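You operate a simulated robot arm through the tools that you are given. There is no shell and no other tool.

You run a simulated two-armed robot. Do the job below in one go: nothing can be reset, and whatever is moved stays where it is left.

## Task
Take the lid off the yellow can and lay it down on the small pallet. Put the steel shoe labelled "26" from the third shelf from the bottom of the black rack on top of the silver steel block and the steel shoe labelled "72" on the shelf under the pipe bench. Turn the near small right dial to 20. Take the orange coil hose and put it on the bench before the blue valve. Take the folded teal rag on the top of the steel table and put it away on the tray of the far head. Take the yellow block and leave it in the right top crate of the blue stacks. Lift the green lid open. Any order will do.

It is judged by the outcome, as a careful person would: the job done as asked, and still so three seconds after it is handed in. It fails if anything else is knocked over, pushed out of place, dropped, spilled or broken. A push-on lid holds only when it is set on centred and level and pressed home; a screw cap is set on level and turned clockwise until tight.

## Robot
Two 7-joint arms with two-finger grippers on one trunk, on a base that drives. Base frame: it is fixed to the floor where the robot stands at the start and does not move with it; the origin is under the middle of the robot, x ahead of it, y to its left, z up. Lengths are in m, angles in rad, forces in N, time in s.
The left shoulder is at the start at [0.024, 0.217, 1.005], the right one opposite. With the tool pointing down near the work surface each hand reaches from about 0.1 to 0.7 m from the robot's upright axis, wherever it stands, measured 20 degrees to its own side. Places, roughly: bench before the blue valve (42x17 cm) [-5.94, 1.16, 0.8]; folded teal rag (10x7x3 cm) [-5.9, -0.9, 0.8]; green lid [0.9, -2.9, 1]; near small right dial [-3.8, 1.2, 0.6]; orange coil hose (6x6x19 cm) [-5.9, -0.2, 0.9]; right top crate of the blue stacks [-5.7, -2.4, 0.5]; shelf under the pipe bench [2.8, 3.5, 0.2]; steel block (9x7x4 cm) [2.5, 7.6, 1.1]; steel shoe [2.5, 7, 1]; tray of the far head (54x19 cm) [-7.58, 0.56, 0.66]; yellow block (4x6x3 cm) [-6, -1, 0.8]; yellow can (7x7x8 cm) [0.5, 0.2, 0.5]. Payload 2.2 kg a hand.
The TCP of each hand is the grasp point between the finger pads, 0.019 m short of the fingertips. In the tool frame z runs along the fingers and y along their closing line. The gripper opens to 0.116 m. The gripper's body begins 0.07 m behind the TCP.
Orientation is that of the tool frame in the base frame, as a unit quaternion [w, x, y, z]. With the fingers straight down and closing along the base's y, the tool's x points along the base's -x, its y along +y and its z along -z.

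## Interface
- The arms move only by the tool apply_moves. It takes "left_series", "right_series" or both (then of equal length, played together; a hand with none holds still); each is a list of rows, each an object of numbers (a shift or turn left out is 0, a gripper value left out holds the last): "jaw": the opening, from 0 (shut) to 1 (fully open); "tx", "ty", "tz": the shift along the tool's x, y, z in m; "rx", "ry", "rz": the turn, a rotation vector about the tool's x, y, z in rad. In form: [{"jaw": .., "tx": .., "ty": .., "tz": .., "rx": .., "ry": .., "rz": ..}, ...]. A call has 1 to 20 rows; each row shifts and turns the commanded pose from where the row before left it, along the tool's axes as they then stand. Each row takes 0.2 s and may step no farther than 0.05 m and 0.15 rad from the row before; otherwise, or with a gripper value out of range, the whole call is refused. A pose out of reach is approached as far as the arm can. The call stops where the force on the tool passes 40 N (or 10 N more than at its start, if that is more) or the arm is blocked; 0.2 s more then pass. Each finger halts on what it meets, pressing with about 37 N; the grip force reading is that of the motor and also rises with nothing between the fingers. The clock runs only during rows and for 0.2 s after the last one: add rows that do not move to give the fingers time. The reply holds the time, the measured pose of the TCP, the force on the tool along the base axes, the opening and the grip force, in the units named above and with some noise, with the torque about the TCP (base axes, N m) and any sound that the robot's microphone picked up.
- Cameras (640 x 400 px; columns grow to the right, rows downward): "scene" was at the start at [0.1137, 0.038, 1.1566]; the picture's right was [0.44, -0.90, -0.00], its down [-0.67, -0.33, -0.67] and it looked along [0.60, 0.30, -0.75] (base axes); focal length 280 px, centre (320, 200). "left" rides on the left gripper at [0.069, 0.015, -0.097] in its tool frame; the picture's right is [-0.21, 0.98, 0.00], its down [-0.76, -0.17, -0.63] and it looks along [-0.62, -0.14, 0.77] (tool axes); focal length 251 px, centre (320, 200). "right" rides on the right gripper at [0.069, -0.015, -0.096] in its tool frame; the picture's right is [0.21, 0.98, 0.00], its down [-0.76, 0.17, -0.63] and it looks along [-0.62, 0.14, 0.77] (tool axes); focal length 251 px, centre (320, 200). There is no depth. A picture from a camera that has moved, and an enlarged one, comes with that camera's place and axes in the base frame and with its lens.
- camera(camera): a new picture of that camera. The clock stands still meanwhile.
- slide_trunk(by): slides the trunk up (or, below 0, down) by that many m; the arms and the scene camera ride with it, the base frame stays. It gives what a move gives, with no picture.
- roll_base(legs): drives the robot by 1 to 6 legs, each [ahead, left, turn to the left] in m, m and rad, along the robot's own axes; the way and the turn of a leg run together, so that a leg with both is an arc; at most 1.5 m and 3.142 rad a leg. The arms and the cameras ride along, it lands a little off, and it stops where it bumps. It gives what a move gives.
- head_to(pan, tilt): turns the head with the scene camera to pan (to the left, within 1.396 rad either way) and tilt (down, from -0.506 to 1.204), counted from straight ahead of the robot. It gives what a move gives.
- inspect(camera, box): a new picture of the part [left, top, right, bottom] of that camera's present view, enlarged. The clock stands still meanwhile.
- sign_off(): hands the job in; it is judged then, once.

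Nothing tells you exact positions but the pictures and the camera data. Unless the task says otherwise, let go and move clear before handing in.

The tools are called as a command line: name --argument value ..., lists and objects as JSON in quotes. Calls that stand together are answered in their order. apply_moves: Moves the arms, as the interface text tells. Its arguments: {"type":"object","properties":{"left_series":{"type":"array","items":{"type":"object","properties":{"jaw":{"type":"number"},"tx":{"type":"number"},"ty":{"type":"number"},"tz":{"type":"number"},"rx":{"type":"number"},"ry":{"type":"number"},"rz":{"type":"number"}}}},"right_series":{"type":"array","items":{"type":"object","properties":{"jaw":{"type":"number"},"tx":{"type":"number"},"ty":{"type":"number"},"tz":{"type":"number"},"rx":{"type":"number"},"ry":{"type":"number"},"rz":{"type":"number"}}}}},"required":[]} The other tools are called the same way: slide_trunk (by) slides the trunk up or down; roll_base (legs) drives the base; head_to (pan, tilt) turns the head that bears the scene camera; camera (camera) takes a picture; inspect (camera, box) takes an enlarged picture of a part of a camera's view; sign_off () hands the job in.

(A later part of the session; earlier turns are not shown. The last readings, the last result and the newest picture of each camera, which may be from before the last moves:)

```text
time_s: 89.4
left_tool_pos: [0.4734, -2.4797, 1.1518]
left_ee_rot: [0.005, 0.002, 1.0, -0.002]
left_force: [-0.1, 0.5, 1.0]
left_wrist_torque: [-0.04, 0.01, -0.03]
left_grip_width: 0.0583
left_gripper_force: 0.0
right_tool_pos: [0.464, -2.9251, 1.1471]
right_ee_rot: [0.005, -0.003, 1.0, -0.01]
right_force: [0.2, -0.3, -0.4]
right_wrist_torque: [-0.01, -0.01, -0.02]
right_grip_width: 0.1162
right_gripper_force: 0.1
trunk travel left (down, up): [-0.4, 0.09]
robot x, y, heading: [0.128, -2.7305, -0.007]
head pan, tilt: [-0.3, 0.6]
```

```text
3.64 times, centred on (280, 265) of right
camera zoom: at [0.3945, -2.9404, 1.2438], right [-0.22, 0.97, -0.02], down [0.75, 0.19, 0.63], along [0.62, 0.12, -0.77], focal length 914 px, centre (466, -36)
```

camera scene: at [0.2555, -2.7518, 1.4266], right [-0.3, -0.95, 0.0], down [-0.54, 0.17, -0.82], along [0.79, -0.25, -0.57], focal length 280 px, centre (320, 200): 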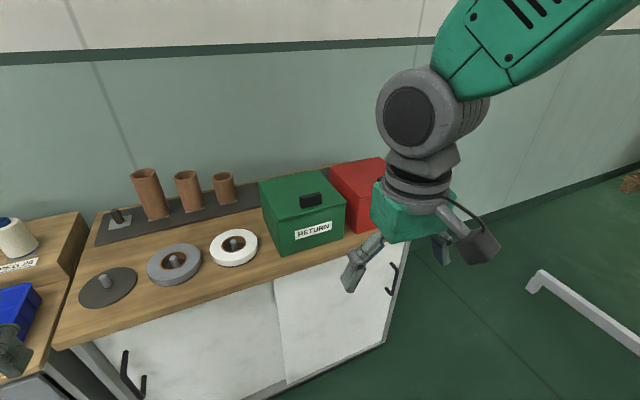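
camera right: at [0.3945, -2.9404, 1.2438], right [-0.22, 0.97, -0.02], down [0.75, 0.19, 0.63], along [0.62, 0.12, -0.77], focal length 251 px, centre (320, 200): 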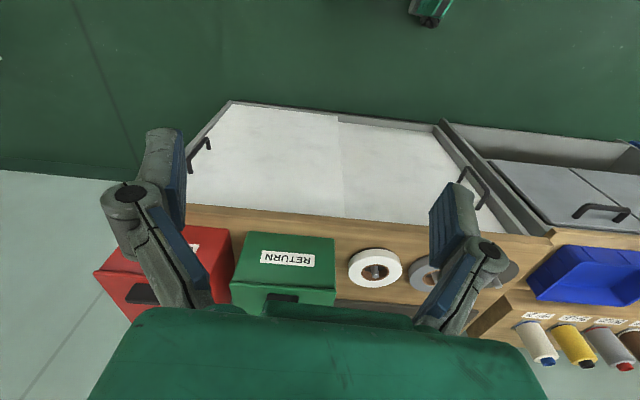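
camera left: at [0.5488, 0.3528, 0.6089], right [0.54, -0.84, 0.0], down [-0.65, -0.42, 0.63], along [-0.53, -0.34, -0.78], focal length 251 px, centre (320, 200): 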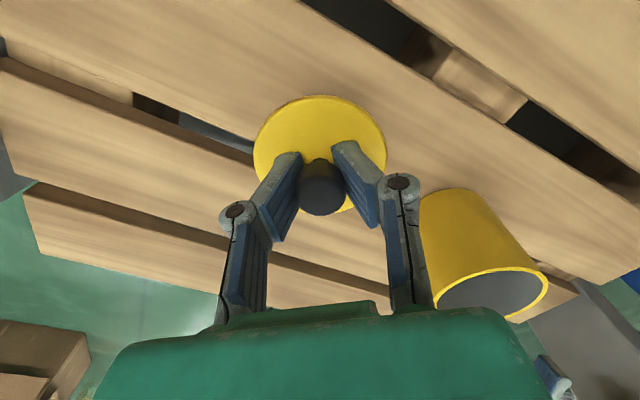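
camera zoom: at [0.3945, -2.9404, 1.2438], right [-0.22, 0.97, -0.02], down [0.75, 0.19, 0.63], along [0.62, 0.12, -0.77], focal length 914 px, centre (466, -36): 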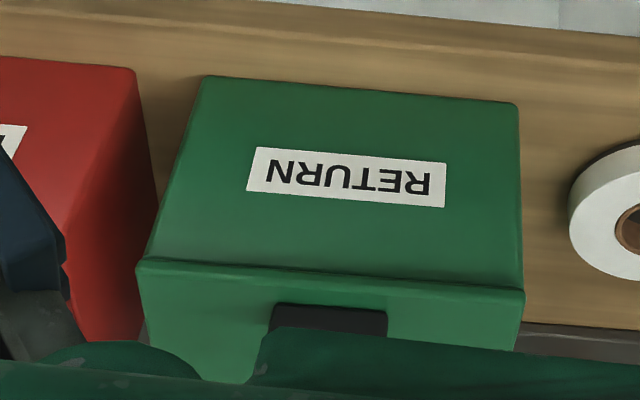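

The box is about 20 cm square with its lid top near z 0.985, turned about 7° like the whole counter; the handle centre is near (0.86, -2.915, 1.005). I'll square up to the counter and move closer.

roll_base --legs '[[0, 0, 0.135], [0.19, -0.06, 0]]'

head_to --pan -0.25 --tilt 0.8

camera --camera "scene"

camera --camera "right"

```text
time_s: 91.6
left_tool_pos: [0.627, -2.4809, 1.1547]
left_ee_rot: [0.007, -0.067, 0.998, 0.003]
left_force: [-0.6, 0.1, -0.1]
left_wrist_torque: [0.06, 0.0, -0.01]
left_grip_width: 0.0581
left_gripper_force: 0.1
right_tool_pos: [0.6811, -2.9241, 1.1461]
right_ee_rot: [0.004, -0.072, 0.997, -0.006]
right_force: [-0.4, 0.8, -0.4]
right_wrist_torque: [0.02, -0.02, 0.02]
right_grip_width: 0.1158
right_gripper_force: 0.0
trunk travel left (down, up): [-0.4, 0.09]
robot x, y, heading: [0.3229, -2.768, 0.134]
head pan, tilt: [-0.3, 0.6]
```

```text
time_s: 92.3
left_tool_pos: [0.6281, -2.4739, 1.1536]
left_ee_rot: [0.005, -0.068, 0.998, 0.0]
left_force: [-0.3, -0.1, -0.4]
left_wrist_torque: [-0.05, 0.01, -0.01]
left_grip_width: 0.0582
left_gripper_force: 0.0
right_tool_pos: [0.681, -2.9166, 1.1474]
right_ee_rot: [0.004, -0.073, 0.997, -0.008]
right_force: [0.1, -0.1, 0.6]
right_wrist_torque: [-0.05, 0.02, -0.02]
right_grip_width: 0.1159
right_gripper_force: 0.0
trunk travel left (down, up): [-0.4, 0.09]
robot x, y, heading: [0.325, -2.7693, 0.132]
head pan, tilt: [-0.25, 0.799]
```

```text
taken
camera scene: at [0.444, -2.7599, 1.4098], right [-0.12, -0.99, 0.01], down [-0.71, 0.08, -0.7], along [0.69, -0.09, -0.72], focal length 280 px, centre (320, 200)
```

scene: 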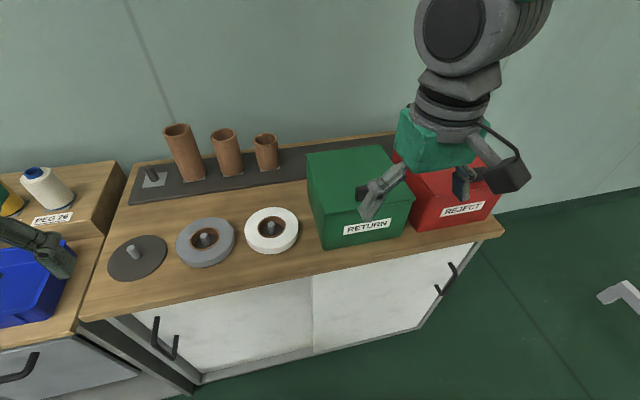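

```text
taken
camera right: at [0.6146, -2.9411, 1.2435], right [-0.35, 0.93, -0.02], down [0.72, 0.29, 0.63], along [0.6, 0.21, -0.77], focal length 251 px, centre (320, 200)
```

right: 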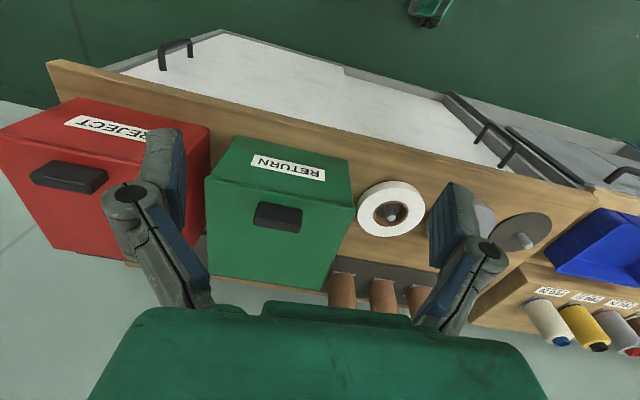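

inspect --camera "right" --box '[190, 120, 370, 300]'

inspect --camera "scene" --box '[290, 130, 430, 260]'

```text
2.22 times, centred on (280, 210) of right
camera zoom: at [0.6146, -2.9411, 1.2435], right [-0.35, 0.93, -0.02], down [0.72, 0.29, 0.63], along [0.6, 0.21, -0.77], focal length 559 px, centre (409, 178)
```

zoom: 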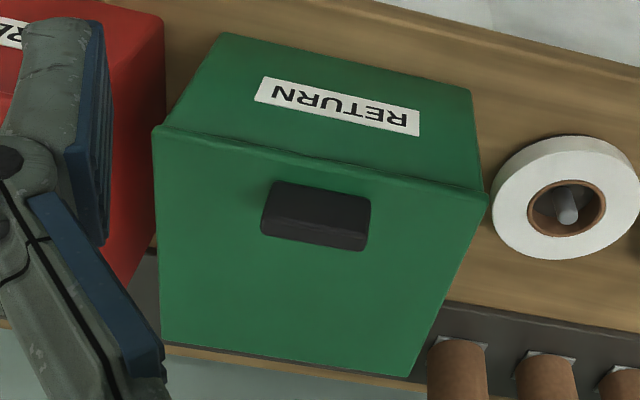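

```text
3.08 times, centred on (360, 195) of scene
camera zoom: at [0.444, -2.7599, 1.4098], right [-0.12, -0.99, 0.01], down [-0.71, 0.08, -0.7], along [0.69, -0.09, -0.72], focal length 860 px, centre (197, 215)
```

zoom: 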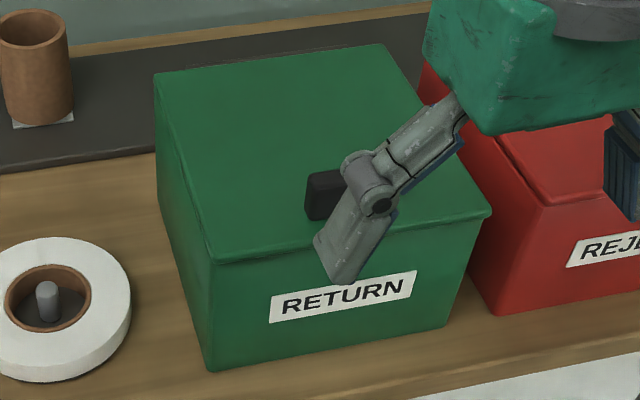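

I have the handle at about (0.848, -2.915). I'll bring the right hand over it and look once more before gripping.

apply_moves --right_series '[{"tx": -0.0333, "ty": -0.0044, "tz": 0.0}, {"tx": -0.0333, "ty": -0.0044, "tz": 0.01}, {"tx": -0.0333, "ty": -0.0044, "tz": 0.02}, {"tx": -0.0333, "ty": -0.0044, "tz": 0.02}, {"tx": -0.0333, "ty": -0.0044, "tz": 0.02}, {}]'

camera --camera "right"

camera --camera "scene"

```text
time_s: 93.7
left_tool_pos: [0.6277, -2.4907, 1.1576]
left_ee_rot: [0.007, -0.067, 0.998, 0.007]
left_force: [-0.1, 0.1, -0.1]
left_wrist_torque: [0.0, 0.01, 0.0]
left_grip_width: 0.0583
left_gripper_force: 0.0
right_tool_pos: [0.8495, -2.9306, 1.0779]
right_ee_rot: [0.004, -0.072, 0.997, -0.002]
right_force: [-0.9, -0.3, -0.4]
right_wrist_torque: [0.04, -0.04, 0.01]
right_grip_width: 0.1162
right_gripper_force: 0.2
trunk travel left (down, up): [-0.4, 0.09]
robot x, y, heading: [0.3224, -2.7706, 0.132]
head pan, tilt: [-0.25, 0.799]
```

```text
taken
camera right: at [0.7824, -2.9562, 1.1732], right [-0.35, 0.94, -0.01], down [0.72, 0.28, 0.64], along [0.6, 0.22, -0.77], focal length 251 px, centre (320, 200)
```

right: 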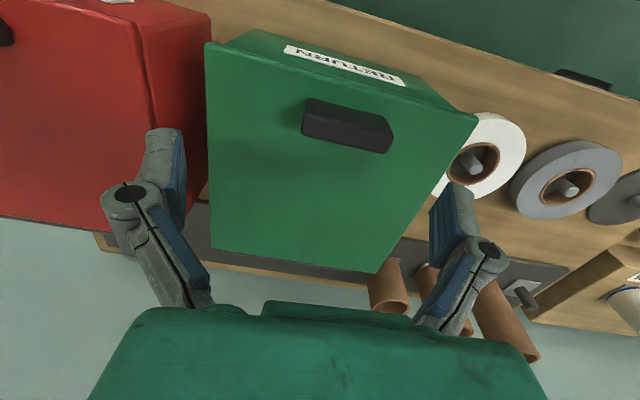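

```text
taken
camera scene: at [0.4462, -2.7822, 1.4096], right [-0.12, -0.99, -0.01], down [-0.71, 0.09, -0.69], along [0.69, -0.08, -0.72], focal length 280 px, centre (320, 200)
```

scene: 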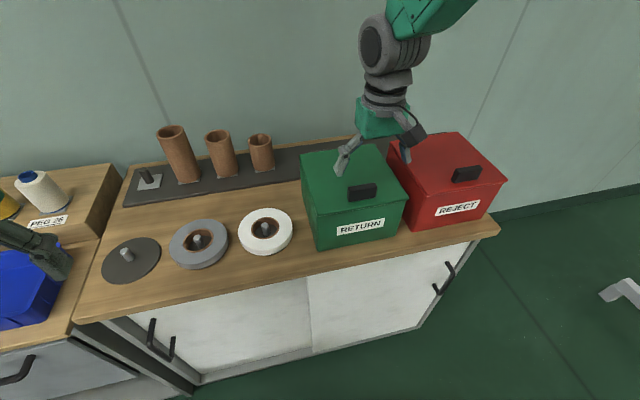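

The raised trunk is swaying slightly (the idle left hand also moved). I'll let it settle and measure again.

apply_moves --right_series '[{}, {}, {}, {}, {}, {}, {}, {}]'

apply_moves --right_series '[{}, {}, {}]'

camera --camera "right"

```text
time_s: 95.5
left_tool_pos: [0.63, -2.4879, 1.1565]
left_ee_rot: [0.006, -0.067, 0.998, 0.005]
left_force: [0.3, -1.1, -0.6]
left_wrist_torque: [0.02, 0.03, 0.0]
left_grip_width: 0.0579
left_gripper_force: 0.0
right_tool_pos: [0.8501, -2.9288, 1.0765]
right_ee_rot: [0.003, -0.073, 0.997, -0.003]
right_force: [0.4, 0.0, -0.4]
right_wrist_torque: [0.03, 0.01, -0.02]
right_grip_width: 0.1156
right_gripper_force: 0.0
trunk travel left (down, up): [-0.4, 0.09]
robot x, y, heading: [0.3239, -2.7734, 0.137]
head pan, tilt: [-0.25, 0.799]
```

```text
time_s: 96.3
left_tool_pos: [0.6287, -2.4844, 1.1556]
left_ee_rot: [0.006, -0.067, 0.998, 0.005]
left_force: [-0.1, 0.4, 0.2]
left_wrist_torque: [0.03, -0.01, 0.03]
left_grip_width: 0.058
left_gripper_force: 0.0
right_tool_pos: [0.8485, -2.9253, 1.0772]
right_ee_rot: [0.003, -0.072, 0.997, -0.004]
right_force: [-0.6, 0.3, 0.2]
right_wrist_torque: [0.02, 0.02, -0.01]
right_grip_width: 0.1157
right_gripper_force: 0.1
trunk travel left (down, up): [-0.4, 0.09]
robot x, y, heading: [0.3253, -2.7697, 0.134]
head pan, tilt: [-0.25, 0.799]
```

```text
taken
camera right: at [0.7828, -2.951, 1.1737], right [-0.35, 0.94, -0.01], down [0.72, 0.28, 0.64], along [0.6, 0.22, -0.77], focal length 251 px, centre (320, 200)
```

right: 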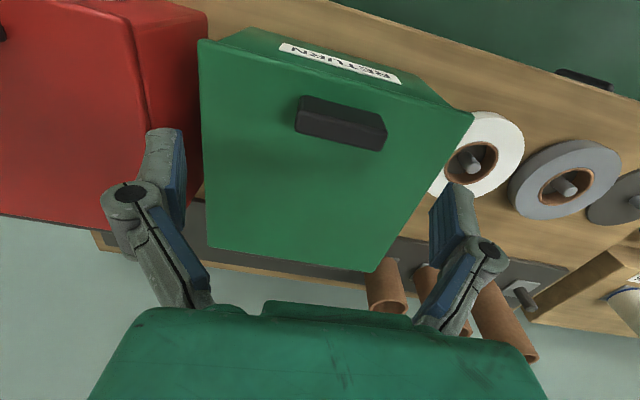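

apply_moves --right_series '[{}, {}, {}, {}, {}, {}, {}, {}, {}, {}, {}, {}, {}, {}]'

apply_moves --right_series '[{}, {}, {}, {}, {}]'

inspect --camera "right" --box '[190, 20, 490, 220]'

```text
time_s: 99.3
left_tool_pos: [0.6288, -2.4834, 1.1558]
left_ee_rot: [0.006, -0.067, 0.998, 0.004]
left_force: [0.5, -0.1, -0.5]
left_wrist_torque: [-0.03, 0.0, -0.02]
left_grip_width: 0.0579
left_gripper_force: 0.0
right_tool_pos: [0.8489, -2.9228, 1.0776]
right_ee_rot: [0.004, -0.072, 0.997, -0.005]
right_force: [0.3, -0.8, -0.2]
right_wrist_torque: [-0.01, 0.0, 0.01]
right_grip_width: 0.1158
right_gripper_force: 0.2
trunk travel left (down, up): [-0.4, 0.09]
robot x, y, heading: [0.3251, -2.7698, 0.135]
head pan, tilt: [-0.25, 0.799]
```

```text
time_s: 100.5
left_tool_pos: [0.6278, -2.4837, 1.1568]
left_ee_rot: [0.006, -0.067, 0.998, 0.004]
left_force: [0.0, 0.2, -0.1]
left_wrist_torque: [-0.01, 0.02, 0.03]
left_grip_width: 0.058
left_gripper_force: 0.1
right_tool_pos: [0.849, -2.9242, 1.0775]
right_ee_rot: [0.004, -0.073, 0.997, -0.005]
right_force: [-0.3, 0.4, 1.1]
right_wrist_torque: [0.0, -0.05, 0.02]
right_grip_width: 0.1159
right_gripper_force: 0.0
trunk travel left (down, up): [-0.4, 0.09]
robot x, y, heading: [0.3179, -2.7659, 0.133]
head pan, tilt: [-0.25, 0.799]
```

```text
2.00 times, centred on (340, 120) of right
camera zoom: at [0.7826, -2.9487, 1.1741], right [-0.35, 0.94, -0.01], down [0.72, 0.28, 0.64], along [0.6, 0.22, -0.77], focal length 503 px, centre (280, 360)
```

zoom: 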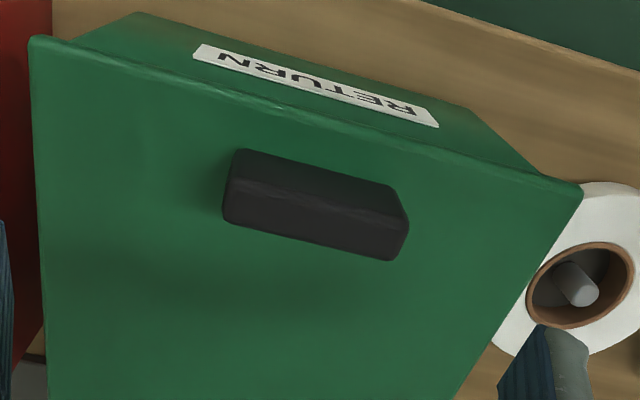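

Settled. The handle is about 8 mm toward +y from the hand's centre and slightly nearer. I'll correct and lower so the fingers straddle the handle, staying above the lid.

apply_moves --right_series '[{"tx": 0.003, "ty": 0.009}, {"tz": 0.015}, {"tz": 0.015}, {"tz": 0.015}, {}, {}, {}, {}, {}]'

camera --camera "right"

inspect --camera "scene" --box '[290, 100, 450, 240]'

```text
time_s: 102.5
left_tool_pos: [0.629, -2.4838, 1.1569]
left_ee_rot: [0.006, -0.068, 0.998, 0.004]
left_force: [-0.5, -0.5, -0.6]
left_wrist_torque: [0.0, 0.03, -0.01]
left_grip_width: 0.0581
left_gripper_force: 0.1
right_tool_pos: [0.8463, -2.915, 1.0322]
right_ee_rot: [0.003, -0.073, 0.997, -0.005]
right_force: [0.9, -0.3, -0.2]
right_wrist_torque: [-0.01, -0.01, -0.01]
right_grip_width: 0.1159
right_gripper_force: 0.1
trunk travel left (down, up): [-0.4, 0.09]
robot x, y, heading: [0.3234, -2.7735, 0.137]
head pan, tilt: [-0.25, 0.799]
```

```text
taken
camera right: at [0.7795, -2.9413, 1.129], right [-0.35, 0.94, -0.01], down [0.72, 0.28, 0.64], along [0.6, 0.22, -0.77], focal length 251 px, centre (320, 200)
```

right: 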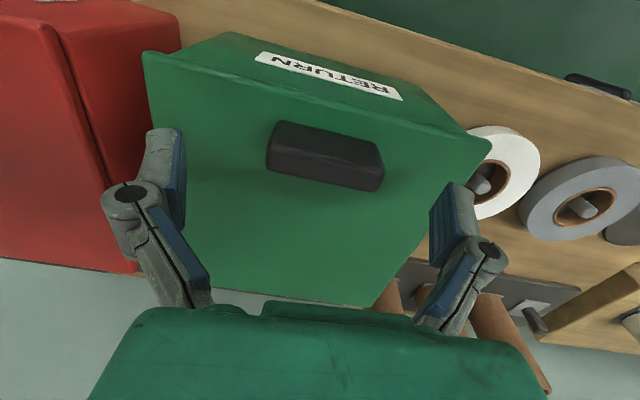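

```text
2.86 times, centred on (370, 170) of scene
camera zoom: at [0.446, -2.7721, 1.4096], right [-0.12, -0.99, 0.0], down [-0.71, 0.08, -0.69], along [0.69, -0.08, -0.72], focal length 799 px, centre (177, 286)
```

zoom: 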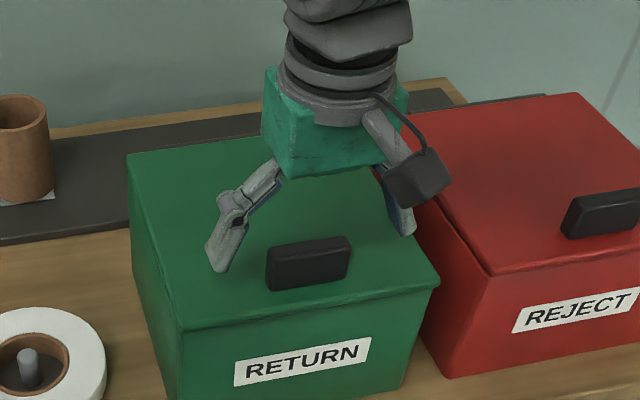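

Alignment looks right. I'll lower further in small steps until the fingertips are just above the lid, then grip the handle.

apply_moves --right_series '[{"ty": 0.003, "tz": 0.008}, {"tz": 0.006}, {"tz": 0.004}, {}, {}]'

camera --camera "right"

inspect --camera "scene" --box '[290, 100, 450, 240]'

```text
time_s: 103.7
left_tool_pos: [0.6293, -2.4825, 1.1547]
left_ee_rot: [0.006, -0.067, 0.998, 0.003]
left_force: [1.0, -0.2, -0.1]
left_wrist_torque: [0.0, -0.01, 0.02]
left_grip_width: 0.0579
left_gripper_force: 0.1
right_tool_pos: [0.846, -2.9135, 1.0135]
right_ee_rot: [0.003, -0.072, 0.997, -0.005]
right_force: [0.6, 0.6, 0.4]
right_wrist_torque: [0.04, 0.05, 0.01]
right_grip_width: 0.1161
right_gripper_force: 0.0
trunk travel left (down, up): [-0.4, 0.09]
robot x, y, heading: [0.3233, -2.7681, 0.13]
head pan, tilt: [-0.25, 0.799]
```

```text
taken
camera right: at [0.7791, -2.9384, 1.1108], right [-0.35, 0.94, -0.01], down [0.72, 0.28, 0.64], along [0.6, 0.22, -0.77], focal length 251 px, centre (320, 200)
```

right: 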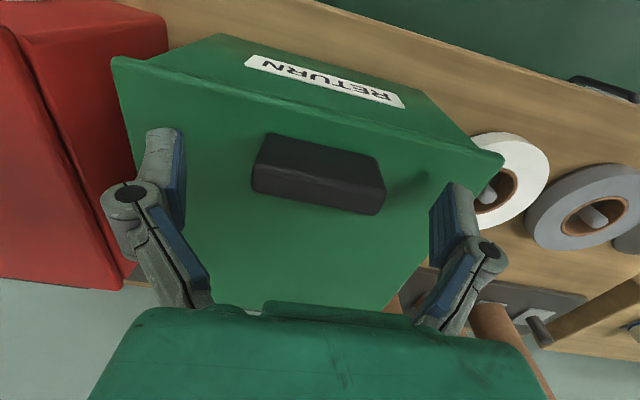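

```text
2.86 times, centred on (370, 170) of scene
camera zoom: at [0.446, -2.7721, 1.4096], right [-0.12, -0.99, 0.0], down [-0.71, 0.08, -0.69], along [0.69, -0.08, -0.72], focal length 799 px, centre (177, 286)
```

zoom: 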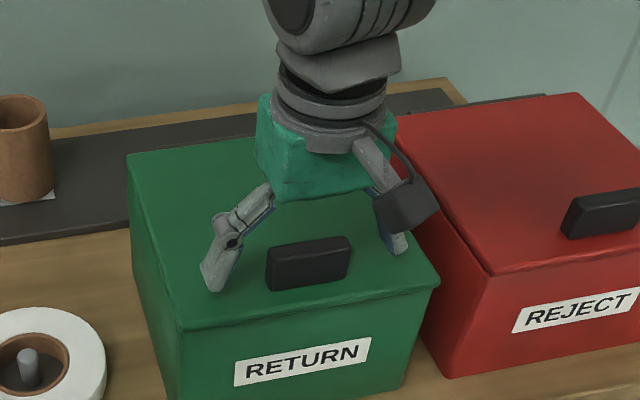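

apply_moves --right_series '[{"tz": 0.003}, {"tz": 0.003}, {"tz": 0.003}, {}]'

inspect --camera "right" --box '[130, 90, 500, 290]'

inspect --camera "scene" --box '[290, 100, 450, 240]'

```text
time_s: 104.7
left_tool_pos: [0.6288, -2.4839, 1.1567]
left_ee_rot: [0.005, -0.067, 0.998, 0.004]
left_force: [0.4, 0.0, -0.2]
left_wrist_torque: [-0.01, 0.0, -0.01]
left_grip_width: 0.0579
left_gripper_force: 0.1
right_tool_pos: [0.8469, -2.914, 1.0048]
right_ee_rot: [0.004, -0.073, 0.997, -0.005]
right_force: [0.2, -0.3, 0.8]
right_wrist_torque: [0.01, -0.01, 0.03]
right_grip_width: 0.1155
right_gripper_force: 0.0
trunk travel left (down, up): [-0.4, 0.09]
robot x, y, heading: [0.3255, -2.7677, 0.129]
head pan, tilt: [-0.25, 0.799]
```

```text
1.73 times, centred on (315, 190) of right
camera zoom: at [0.7793, -2.9389, 1.1019], right [-0.35, 0.94, -0.01], down [0.72, 0.28, 0.64], along [0.6, 0.22, -0.77], focal length 435 px, centre (329, 217)
```

zoom: 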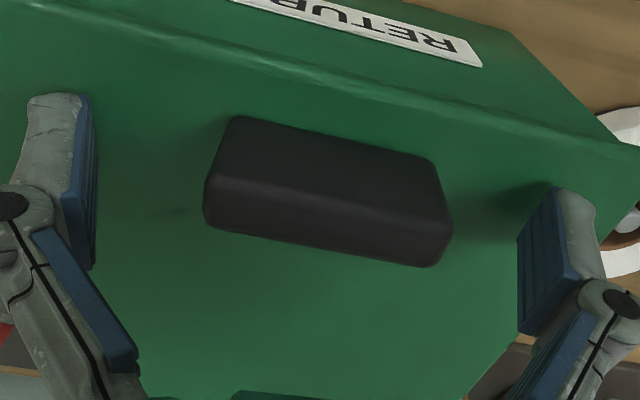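

```text
2.86 times, centred on (370, 170) of scene
camera zoom: at [0.446, -2.7721, 1.4096], right [-0.12, -0.99, 0.0], down [-0.71, 0.08, -0.69], along [0.69, -0.08, -0.72], focal length 799 px, centre (177, 286)
```

zoom: 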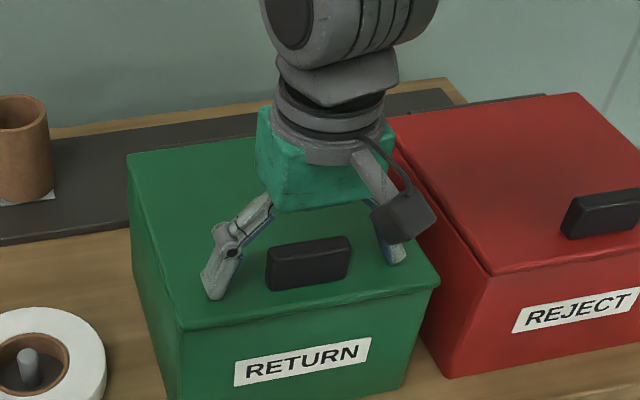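

The fingers straddle the handle's two ends. Closing on it now.

apply_moves --right_series '[{"jaw": 0.7}, {"jaw": 0.55}, {"jaw": 0.4}, {"jaw": 0.3}, {}]'

inspect --camera "right" --box '[130, 90, 500, 290]'

```text
time_s: 105.5
left_tool_pos: [0.6258, -2.4843, 1.1577]
left_ee_rot: [0.008, -0.066, 0.998, 0.004]
left_force: [-0.9, -0.6, 0.3]
left_wrist_torque: [0.02, -0.06, 0.02]
left_grip_width: 0.0582
left_gripper_force: 0.1
right_tool_pos: [0.8471, -2.9134, 1.0099]
right_ee_rot: [0.01, -0.07, 0.997, -0.001]
right_force: [-9.1, 18.2, 19.0]
right_wrist_torque: [1.44, 0.17, -0.43]
right_grip_width: 0.0593
right_gripper_force: 44.8
trunk travel left (down, up): [-0.4, 0.09]
robot x, y, heading: [0.3243, -2.7706, 0.13]
head pan, tilt: [-0.25, 0.799]
stopped in row 3 (right hand): the force on the tool passed its limit at 45 N (the readings are from after the stop); the commanded pose is now the measured one
```

```text
1.73 times, centred on (315, 190) of right
camera zoom: at [0.7785, -2.9396, 1.1068], right [-0.35, 0.94, -0.01], down [0.71, 0.27, 0.65], along [0.61, 0.22, -0.76], focal length 435 px, centre (329, 217)
```

zoom: 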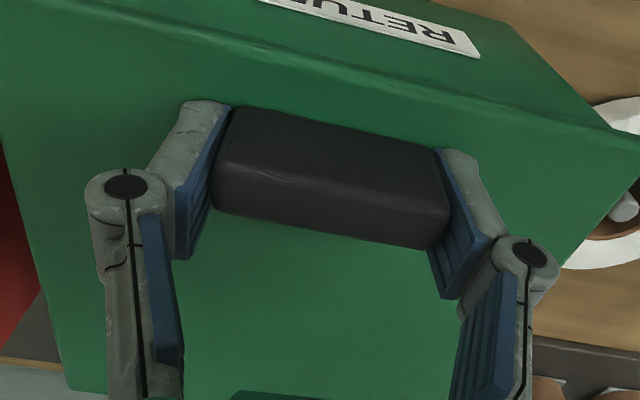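

The finger tips touched the lid while closing, so the grip stopped early. I'll open, rise about 6 mm, and grip again so the handle can pivot freely between the pads.

apply_moves --right_series '[{"jaw": 0.75}, {"jaw": 0.75, "tz": -0.006}, {}, {"jaw": 0.45}, {"jaw": 0.4}, {"jaw": 0.35}, {}]'

inspect --camera "right" --box '[130, 90, 500, 290]'

```text
time_s: 107.1
left_tool_pos: [0.6267, -2.4817, 1.1548]
left_ee_rot: [0.004, -0.068, 0.998, 0.003]
left_force: [-0.7, 0.0, -0.2]
left_wrist_torque: [-0.02, 0.0, -0.01]
left_grip_width: 0.058
left_gripper_force: 0.0
right_tool_pos: [0.8478, -2.9141, 1.0147]
right_ee_rot: [0.008, -0.071, 0.997, -0.005]
right_force: [-4.7, 20.6, -4.6]
right_wrist_torque: [1.03, 0.65, -0.69]
right_grip_width: 0.0592
right_gripper_force: 45.2
trunk travel left (down, up): [-0.4, 0.09]
robot x, y, heading: [0.3218, -2.7682, 0.133]
head pan, tilt: [-0.25, 0.799]
```

```text
1.73 times, centred on (315, 190) of right
camera zoom: at [0.7799, -2.9387, 1.1111], right [-0.35, 0.94, -0.01], down [0.72, 0.28, 0.64], along [0.6, 0.21, -0.77], focal length 435 px, centre (329, 217)
```

zoom: 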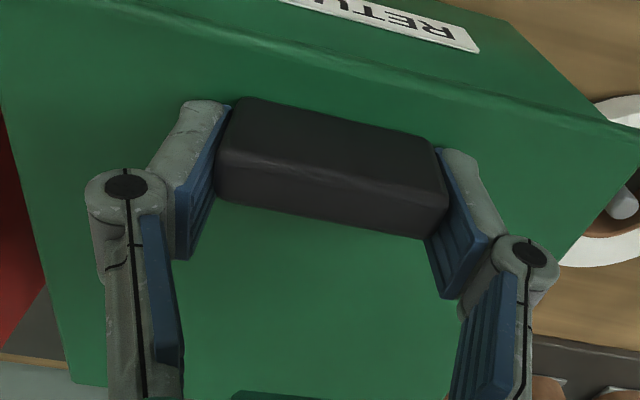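

The grip holds but there is a sideways load of about 20 N. I'll ease the hand sideways to relieve it before lifting.

apply_moves --right_series '[{"ty": 0.003}, {}]'

apply_moves --right_series '[{"ty": 0.003}, {}]'

```text
time_s: 107.7
left_tool_pos: [0.6254, -2.4845, 1.1546]
left_ee_rot: [0.004, -0.066, 0.998, 0.004]
left_force: [0.7, 0.8, 0.0]
left_wrist_torque: [0.02, -0.01, 0.01]
left_grip_width: 0.0581
left_gripper_force: 0.1
right_tool_pos: [0.8469, -2.9145, 1.0148]
right_ee_rot: [0.007, -0.07, 0.998, -0.006]
right_force: [-3.3, 13.7, -1.1]
right_wrist_torque: [0.21, 0.07, -0.53]
right_grip_width: 0.0589
right_gripper_force: 45.2
trunk travel left (down, up): [-0.4, 0.09]
robot x, y, heading: [0.3237, -2.7695, 0.129]
head pan, tilt: [-0.25, 0.799]
```

```text
time_s: 108.3
left_tool_pos: [0.6268, -2.4864, 1.1556]
left_ee_rot: [0.005, -0.068, 0.998, 0.004]
left_force: [-0.8, 1.1, 0.9]
left_wrist_torque: [0.0, -0.04, 0.04]
left_grip_width: 0.0581
left_gripper_force: 0.0
right_tool_pos: [0.8484, -2.9142, 1.0149]
right_ee_rot: [0.008, -0.07, 0.998, -0.007]
right_force: [-1.0, -0.4, 2.0]
right_wrist_torque: [-0.61, -0.56, -0.16]
right_grip_width: 0.059
right_gripper_force: 44.8
trunk travel left (down, up): [-0.4, 0.09]
robot x, y, heading: [0.3232, -2.7669, 0.129]
head pan, tilt: [-0.25, 0.799]
```

Forces are balanced now. I'll start lifting the handle along an arc about the rear hinge, checking forces.

apply_moves --right_series '[{"tx": -0.003, "tz": -0.015}, {"tx": -0.0057, "tz": -0.0149}, {}]'

camera --camera "scene"

camera --camera "right"

```text
time_s: 109.1
left_tool_pos: [0.626, -2.4876, 1.1587]
left_ee_rot: [0.007, -0.068, 0.998, 0.005]
left_force: [-0.2, -0.2, 0.1]
left_wrist_torque: [-0.03, -0.05, 0.02]
left_grip_width: 0.0578
left_gripper_force: 0.0
right_tool_pos: [0.8529, -2.9136, 1.0464]
right_ee_rot: [0.01, -0.07, 0.997, -0.004]
right_force: [-11.1, -6.5, 7.5]
right_wrist_torque: [-0.48, -0.7, -0.22]
right_grip_width: 0.0591
right_gripper_force: 44.7
trunk travel left (down, up): [-0.4, 0.09]
robot x, y, heading: [0.3227, -2.77, 0.128]
head pan, tilt: [-0.25, 0.799]
```

```text
taken
camera scene: at [0.442, -2.7743, 1.4102], right [-0.12, -0.99, 0.0], down [-0.71, 0.09, -0.7], along [0.69, -0.08, -0.72], focal length 280 px, centre (320, 200)
```

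scene: 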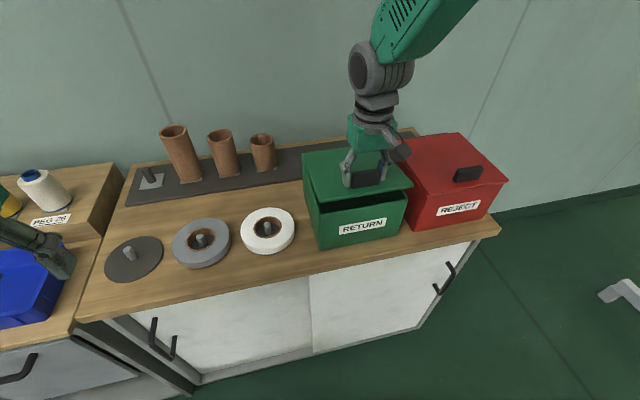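

```text
taken
camera right: at [0.7859, -2.938, 1.1423], right [-0.35, 0.94, -0.01], down [0.71, 0.28, 0.64], along [0.61, 0.21, -0.76], focal length 251 px, centre (320, 200)
```

right: 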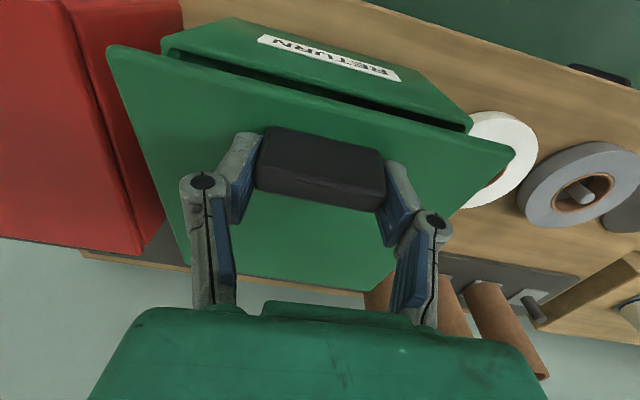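

The lid is opening about its rear hinge; I was pushing slightly too far forward. I'll correct that and continue the arc in short calls.

apply_moves --right_series '[{"tx": -0.001, "tz": -0.0144}, {"tx": -0.005, "tz": -0.0144}, {}]'

apply_moves --right_series '[{"tx": -0.0065, "tz": -0.0135}, {"tx": -0.0075, "tz": -0.013}, {}]'

camera --camera "scene"

```text
time_s: 109.9
left_tool_pos: [0.6288, -2.4877, 1.1553]
left_ee_rot: [0.004, -0.067, 0.998, 0.006]
left_force: [0.2, -1.0, -0.4]
left_wrist_torque: [0.01, 0.03, -0.02]
left_grip_width: 0.0582
left_gripper_force: 0.0
right_tool_pos: [0.8637, -2.9122, 1.0737]
right_ee_rot: [0.009, -0.07, 0.997, -0.004]
right_force: [2.7, -6.5, -4.5]
right_wrist_torque: [-0.06, 0.46, -0.58]
right_grip_width: 0.0592
right_gripper_force: 44.9
trunk travel left (down, up): [-0.4, 0.09]
robot x, y, heading: [0.3265, -2.7709, 0.131]
head pan, tilt: [-0.25, 0.799]
```

```text
time_s: 110.7
left_tool_pos: [0.628, -2.4888, 1.1563]
left_ee_rot: [0.004, -0.067, 0.998, 0.006]
left_force: [0.2, -0.4, 0.5]
left_wrist_torque: [0.02, -0.01, -0.01]
left_grip_width: 0.0582
left_gripper_force: 0.0
right_tool_pos: [0.8752, -2.9097, 1.1001]
right_ee_rot: [0.009, -0.069, 0.998, -0.003]
right_force: [4.7, -11.1, -2.1]
right_wrist_torque: [-0.2, -0.14, 0.0]
right_grip_width: 0.0595
right_gripper_force: 44.8
trunk travel left (down, up): [-0.4, 0.09]
robot x, y, heading: [0.3206, -2.7697, 0.131]
head pan, tilt: [-0.25, 0.799]
```

```text
taken
camera scene: at [0.4476, -2.7769, 1.4095], right [-0.12, -0.99, 0.0], down [-0.72, 0.09, -0.69], along [0.69, -0.08, -0.72], focal length 280 px, centre (320, 200)
```

scene: 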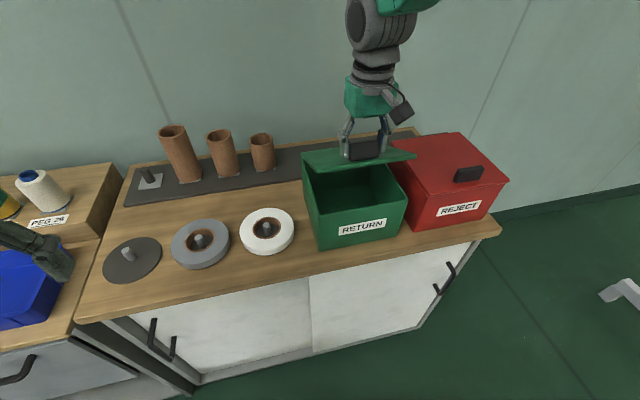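

apply_moves --right_series '[{"tx": -0.0105, "ty": -0.001, "tz": -0.012}, {"tx": -0.0105, "ty": -0.001, "tz": -0.0115}, {}]'

apply_moves --right_series '[{"tx": -0.0115, "ty": -0.001, "tz": -0.0103}, {"tx": -0.0122, "ty": -0.001, "tz": -0.0094}, {}]'

camera --camera "scene"

```text
time_s: 111.5
left_tool_pos: [0.6273, -2.4875, 1.156]
left_ee_rot: [0.005, -0.067, 0.998, 0.006]
left_force: [-0.3, -0.1, 0.4]
left_wrist_torque: [0.02, -0.03, -0.01]
left_grip_width: 0.0581
left_gripper_force: 0.0
right_tool_pos: [0.8949, -2.9084, 1.1254]
right_ee_rot: [0.007, -0.07, 0.998, -0.005]
right_force: [-7.5, -9.4, -3.9]
right_wrist_torque: [0.01, 1.34, -0.6]
right_grip_width: 0.059
right_gripper_force: 45.2
trunk travel left (down, up): [-0.4, 0.09]
robot x, y, heading: [0.3262, -2.7711, 0.136]
head pan, tilt: [-0.25, 0.799]
```

```text
time_s: 112.3
left_tool_pos: [0.6267, -2.487, 1.1563]
left_ee_rot: [0.006, -0.067, 0.998, 0.005]
left_force: [0.0, 0.7, 0.1]
left_wrist_torque: [0.01, 0.0, -0.01]
left_grip_width: 0.058
left_gripper_force: 0.0
right_tool_pos: [0.9176, -2.9056, 1.1447]
right_ee_rot: [0.009, -0.07, 0.998, -0.004]
right_force: [-9.6, -3.1, 3.1]
right_wrist_torque: [0.66, 1.28, -0.68]
right_grip_width: 0.0593
right_gripper_force: 45.0
trunk travel left (down, up): [-0.4, 0.09]
robot x, y, heading: [0.3263, -2.7685, 0.13]
head pan, tilt: [-0.25, 0.799]
```

```text
taken
camera scene: at [0.4436, -2.7733, 1.4099], right [-0.12, -0.99, 0.0], down [-0.71, 0.08, -0.7], along [0.69, -0.08, -0.72], focal length 280 px, centre (320, 200)
```

scene: 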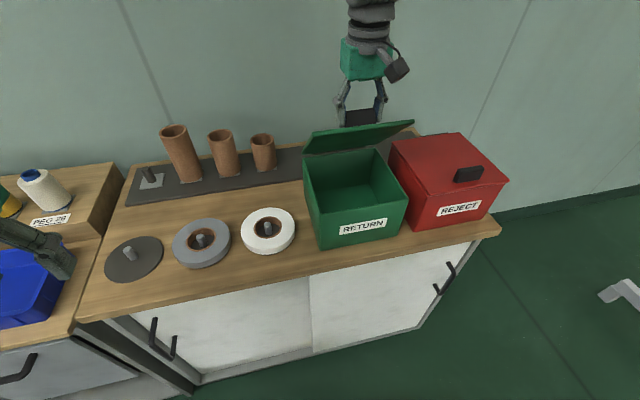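

apply_moves --right_series '[{"tx": -0.011, "tz": -0.009, "ry": 0.06}, {"tx": -0.0125, "tz": -0.0085, "ry": 0.06}, {}]'

apply_moves --right_series '[{"tx": -0.0138, "tz": -0.0045, "ry": 0.06}, {"tx": -0.0145, "tz": -0.003, "ry": 0.06}, {}]'

camera --camera "scene"

```text
time_s: 113.1
left_tool_pos: [0.6293, -2.4861, 1.1551]
left_ee_rot: [0.003, -0.067, 0.998, 0.004]
left_force: [-1.0, -0.2, 0.4]
left_wrist_torque: [-0.04, -0.01, -0.02]
left_grip_width: 0.0581
left_gripper_force: 0.0
right_tool_pos: [0.9435, -2.9027, 1.161]
right_ee_rot: [-0.053, -0.068, 0.996, -0.009]
right_force: [-3.2, -0.6, -7.6]
right_wrist_torque: [0.25, 1.08, -0.67]
right_grip_width: 0.0591
right_gripper_force: 45.0
trunk travel left (down, up): [-0.4, 0.09]
robot x, y, heading: [0.3268, -2.7678, 0.132]
head pan, tilt: [-0.25, 0.799]
```

```text
time_s: 113.9
left_tool_pos: [0.6243, -2.4866, 1.1588]
left_ee_rot: [0.01, -0.067, 0.998, 0.004]
left_force: [-0.4, -0.5, 0.8]
left_wrist_torque: [0.0, 0.01, -0.01]
left_grip_width: 0.058
left_gripper_force: 0.0
right_tool_pos: [0.9668, -2.8996, 1.1705]
right_ee_rot: [-0.108, -0.069, 0.992, -0.014]
right_force: [-12.2, -8.3, 31.9]
right_wrist_torque: [-0.1, 0.61, -0.73]
right_grip_width: 0.0591
right_gripper_force: 44.8
trunk travel left (down, up): [-0.4, 0.09]
robot x, y, heading: [0.3239, -2.7694, 0.13]
head pan, tilt: [-0.25, 0.799]
```

```text
taken
camera scene: at [0.4379, -2.7742, 1.4108], right [-0.12, -0.99, 0.0], down [-0.71, 0.09, -0.7], along [0.69, -0.08, -0.72], focal length 280 px, centre (320, 200)
```

scene: 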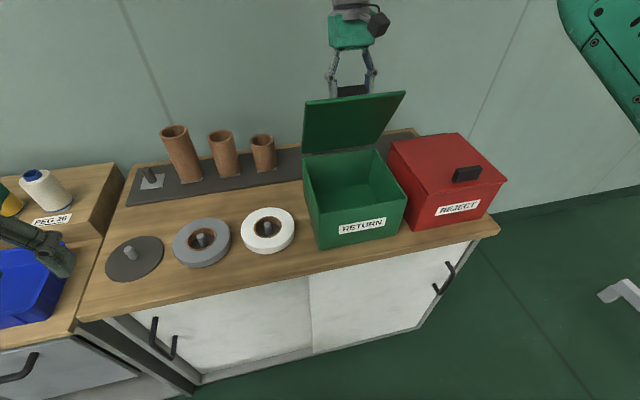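

I'm pressing down a little because the hand is tilted; I'll lift to relieve, then continue the arc past vertical.

apply_moves --right_series '[{"tx": 0.0012, "tz": -0.0045}, {"tx": -0.014, "tz": -0.0062}, {"tx": -0.014, "tz": -0.0062}, {}]'

camera --camera "scene"

```text
time_s: 114.9
left_tool_pos: [0.6273, -2.489, 1.1565]
left_ee_rot: [0.006, -0.067, 0.998, 0.006]
left_force: [-1.1, 0.8, 0.2]
left_wrist_torque: [-0.01, -0.01, -0.03]
left_grip_width: 0.0581
left_gripper_force: 0.1
right_tool_pos: [1.0007, -2.8968, 1.1745]
right_ee_rot: [-0.112, -0.07, 0.991, -0.012]
right_force: [-5.0, -10.2, 6.3]
right_wrist_torque: [0.32, 0.82, -0.57]
right_grip_width: 0.0592
right_gripper_force: 45.0
trunk travel left (down, up): [-0.4, 0.09]
robot x, y, heading: [0.3255, -2.7698, 0.131]
head pan, tilt: [-0.25, 0.799]
```

```text
taken
camera scene: at [0.4448, -2.7764, 1.4097], right [-0.12, -0.99, 0.0], down [-0.71, 0.09, -0.7], along [0.69, -0.08, -0.72], focal length 280 px, centre (320, 200)
```

scene: 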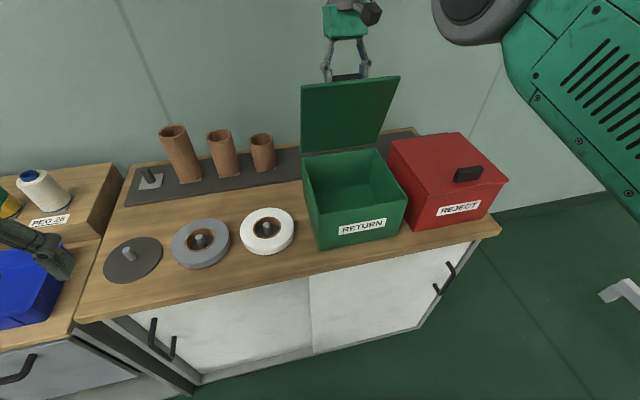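

apply_moves --right_series '[{"tx": -0.0145, "ty": -0.001, "tz": -0.0045}, {"tx": -0.0148, "ty": -0.001, "tz": -0.0036}, {}]'

apply_moves --right_series '[{"tx": -0.015, "tz": -0.0018}, {"tx": -0.015, "tz": -0.0008}, {}]'

camera --camera "scene"

```text
time_s: 115.7
left_tool_pos: [0.6266, -2.4885, 1.1552]
left_ee_rot: [0.004, -0.068, 0.998, 0.004]
left_force: [-0.4, -0.3, 0.1]
left_wrist_torque: [-0.02, -0.01, -0.01]
left_grip_width: 0.0581
left_gripper_force: 0.2
right_tool_pos: [1.0108, -2.8949, 1.1753]
right_ee_rot: [-0.112, -0.068, 0.991, -0.011]
right_force: [-6.0, -7.2, -3.8]
right_wrist_torque: [0.28, 1.25, -0.53]
right_grip_width: 0.0587
right_gripper_force: 45.2
right hand out of reach, approached as far as the arm can: row 1, 2
trunk travel left (down, up): [-0.4, 0.09]
robot x, y, heading: [0.3188, -2.7683, 0.133]
head pan, tilt: [-0.25, 0.799]
```

```text
time_s: 116.5
left_tool_pos: [0.6254, -2.4844, 1.1569]
left_ee_rot: [0.007, -0.068, 0.998, 0.003]
left_force: [0.4, 0.8, 0.7]
left_wrist_torque: [-0.01, 0.02, -0.02]
left_grip_width: 0.0578
left_gripper_force: 0.0
right_tool_pos: [1.0106, -2.8951, 1.1746]
right_ee_rot: [-0.107, -0.069, 0.992, -0.013]
right_force: [-1.2, 0.5, 25.2]
right_wrist_torque: [0.36, 0.01, -0.64]
right_grip_width: 0.0587
right_gripper_force: 44.8
right hand out of reach, approached as far as the arm can: row 1, 2
trunk travel left (down, up): [-0.4, 0.09]
robot x, y, heading: [0.3223, -2.7731, 0.133]
head pan, tilt: [-0.25, 0.799]
```

```text
taken
camera scene: at [0.4419, -2.7703, 1.4104], right [-0.12, -0.99, 0.0], down [-0.71, 0.08, -0.7], along [0.69, -0.08, -0.72], focal length 280 px, centre (320, 200)
```

scene: 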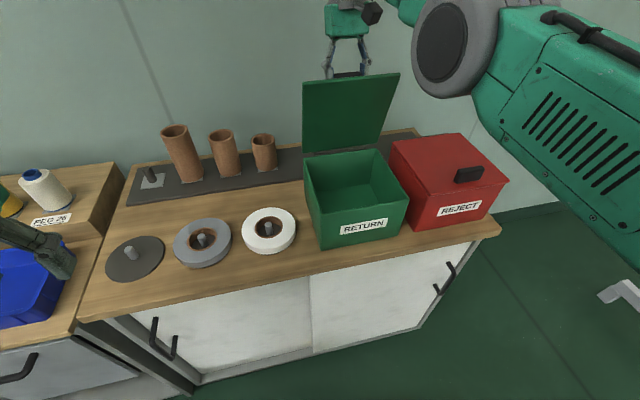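

The arm is at its reach limit with the lid near vertical. I'll bring the commanded pose back within reach and roll the base forward a few centimetres to carry the lid past vertical.

apply_moves --right_series '[{"tx": 0.015, "tz": 0.0008}, {"tx": 0.015, "tz": 0.0018}, {"tx": 0.0148, "tz": 0.0016}, {}]'

```text
time_s: 117.4
left_tool_pos: [0.6225, -2.4861, 1.1452]
left_ee_rot: [-0.011, -0.067, 0.998, 0.004]
left_force: [-0.8, -0.5, -0.5]
left_wrist_torque: [0.0, -0.03, 0.01]
left_grip_width: 0.058
left_gripper_force: 0.2
right_tool_pos: [0.9647, -2.9007, 1.1678]
right_ee_rot: [-0.115, -0.069, 0.991, -0.011]
right_force: [14.2, 10.8, -35.9]
right_wrist_torque: [0.25, -0.59, -0.91]
right_grip_width: 0.0597
right_gripper_force: 45.5
trunk travel left (down, up): [-0.4, 0.09]
robot x, y, heading: [0.3219, -2.769, 0.127]
head pan, tilt: [-0.25, 0.799]
stopped in row 4 (right hand): the force on the tool passed its limit at 48 N (the readings are from after the stop); the commanded pose is now the measured one
```

camera --camera "scene"

camera --camera "right"

apply_moves --right_series '[{}]'

```text
taken
camera scene: at [0.4557, -2.7704, 1.4082], right [-0.12, -0.99, 0.0], down [-0.72, 0.08, -0.69], along [0.69, -0.08, -0.72], focal length 280 px, centre (320, 200)
```

scene: 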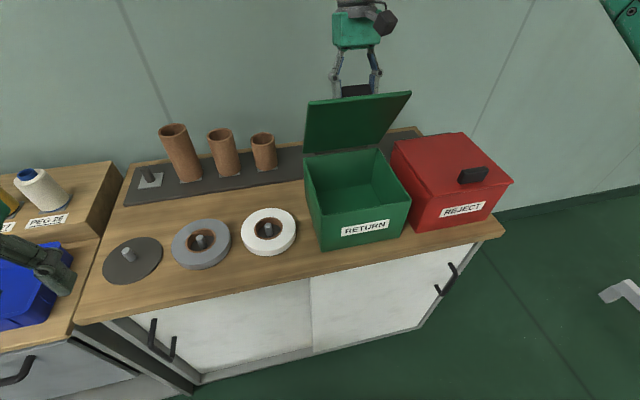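

```text
taken
camera right: at [0.9226, -2.9223, 1.278], right [-0.34, 0.94, 0.04], down [0.85, 0.29, 0.44], along [0.4, 0.19, -0.9], focal length 251 px, centre (320, 200)
```

right: 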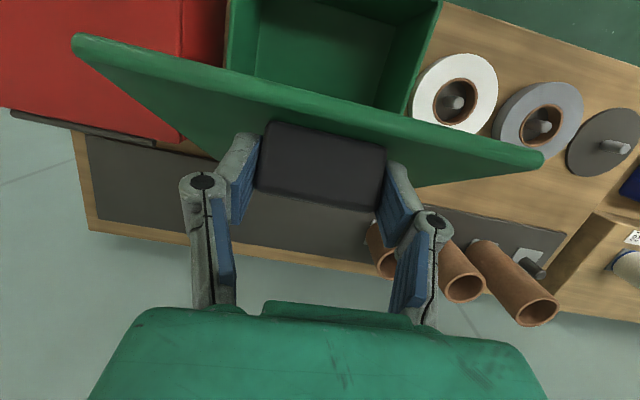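

```text
time_s: 117.8
left_tool_pos: [0.6224, -2.4846, 1.1458]
left_ee_rot: [-0.012, -0.066, 0.998, 0.003]
left_force: [-0.2, -0.3, -0.1]
left_wrist_torque: [0.02, -0.01, -0.01]
left_grip_width: 0.0578
left_gripper_force: 0.1
right_tool_pos: [0.9653, -2.9011, 1.1707]
right_ee_rot: [-0.114, -0.069, 0.991, -0.012]
right_force: [12.5, 10.8, -36.0]
right_wrist_torque: [0.17, -0.34, -0.9]
right_grip_width: 0.0595
right_gripper_force: 44.7
trunk travel left (down, up): [-0.4, 0.09]
robot x, y, heading: [0.3186, -2.7687, 0.128]
head pan, tilt: [-0.25, 0.799]
```

The grip holds; the lid is at about 68° and being pulled upward. I'll relieve that by lowering slightly.

apply_moves --right_series '[{"tx": -0.003, "tz": 0.004}, {}]'

apply_moves --right_series '[{"tx": -0.002, "tz": 0.003}, {}]'

```text
time_s: 118.4
left_tool_pos: [0.6209, -2.4849, 1.1475]
left_ee_rot: [-0.009, -0.068, 0.998, 0.003]
left_force: [0.1, 0.8, -0.8]
left_wrist_torque: [0.02, 0.0, -0.01]
left_grip_width: 0.0579
left_gripper_force: 0.2
right_tool_pos: [0.9634, -2.9002, 1.1698]
right_ee_rot: [-0.113, -0.07, 0.991, -0.013]
right_force: [4.0, 8.0, -17.2]
right_wrist_torque: [0.39, 0.44, -0.59]
right_grip_width: 0.0591
right_gripper_force: 44.8
trunk travel left (down, up): [-0.4, 0.09]
robot x, y, heading: [0.3245, -2.7705, 0.132]
head pan, tilt: [-0.25, 0.799]
```

```text
time_s: 119.0
left_tool_pos: [0.6183, -2.487, 1.1513]
left_ee_rot: [-0.003, -0.067, 0.998, 0.003]
left_force: [0.5, 0.4, -0.5]
left_wrist_torque: [-0.05, -0.01, 0.0]
left_grip_width: 0.058
left_gripper_force: 0.0
right_tool_pos: [0.9632, -2.9001, 1.1708]
right_ee_rot: [-0.109, -0.069, 0.992, -0.012]
right_force: [-3.7, 6.3, 4.9]
right_wrist_torque: [0.62, 0.28, -0.42]
right_grip_width: 0.0592
right_gripper_force: 45.7
trunk travel left (down, up): [-0.4, 0.09]
robot x, y, heading: [0.3243, -2.7694, 0.137]
head pan, tilt: [-0.25, 0.799]
```

apply_moves --right_series '[{"tx": -0.0124, "tz": -0.0063}, {"tx": -0.0126, "tz": -0.0054}, {"tx": -0.0119, "tz": -0.0042}, {}]'

roll_base --legs '[[0.03, 0, 0]]'

camera --camera "scene"

```text
time_s: 120.0
left_tool_pos: [0.6189, -2.4846, 1.1527]
left_ee_rot: [0.001, -0.067, 0.998, 0.004]
left_force: [0.1, -0.2, 0.3]
left_wrist_torque: [0.0, -0.03, 0.04]
left_grip_width: 0.0578
left_gripper_force: 0.1
right_tool_pos: [1.0024, -2.8955, 1.1765]
right_ee_rot: [-0.11, -0.069, 0.991, -0.013]
right_force: [-6.6, 0.6, 18.1]
right_wrist_torque: [0.57, 0.89, -1.08]
right_grip_width: 0.0592
right_gripper_force: 44.7
trunk travel left (down, up): [-0.4, 0.09]
robot x, y, heading: [0.3224, -2.7661, 0.132]
head pan, tilt: [-0.25, 0.799]
```

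```text
time_s: 120.8
left_tool_pos: [0.6501, -2.4824, 1.1506]
left_ee_rot: [-0.004, -0.068, 0.998, 0.004]
left_force: [0.0, 0.1, -0.9]
left_wrist_torque: [-0.01, 0.03, 0.03]
left_grip_width: 0.0579
left_gripper_force: 0.0
right_tool_pos: [1.0355, -2.8923, 1.1721]
right_ee_rot: [-0.112, -0.069, 0.991, -0.011]
right_force: [1.4, 2.3, 6.4]
right_wrist_torque: [-0.41, -0.3, -1.27]
right_grip_width: 0.0585
right_gripper_force: 45.5
trunk travel left (down, up): [-0.4, 0.09]
robot x, y, heading: [0.3547, -2.7653, 0.134]
head pan, tilt: [-0.25, 0.799]
```

```text
taken
camera scene: at [0.4773, -2.7675, 1.4094], right [-0.12, -0.99, 0.0], down [-0.71, 0.08, -0.69], along [0.69, -0.08, -0.72], focal length 280 px, centre (320, 200)
```

scene: 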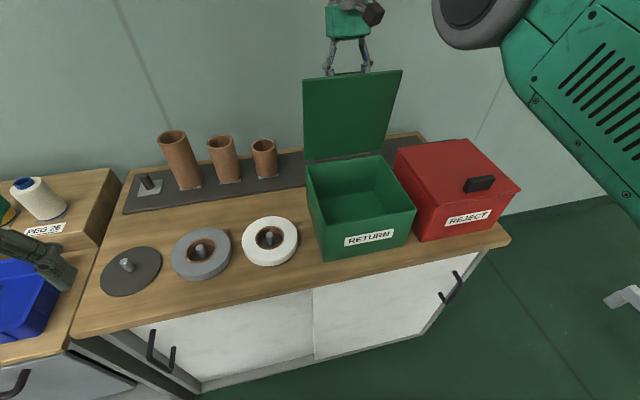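

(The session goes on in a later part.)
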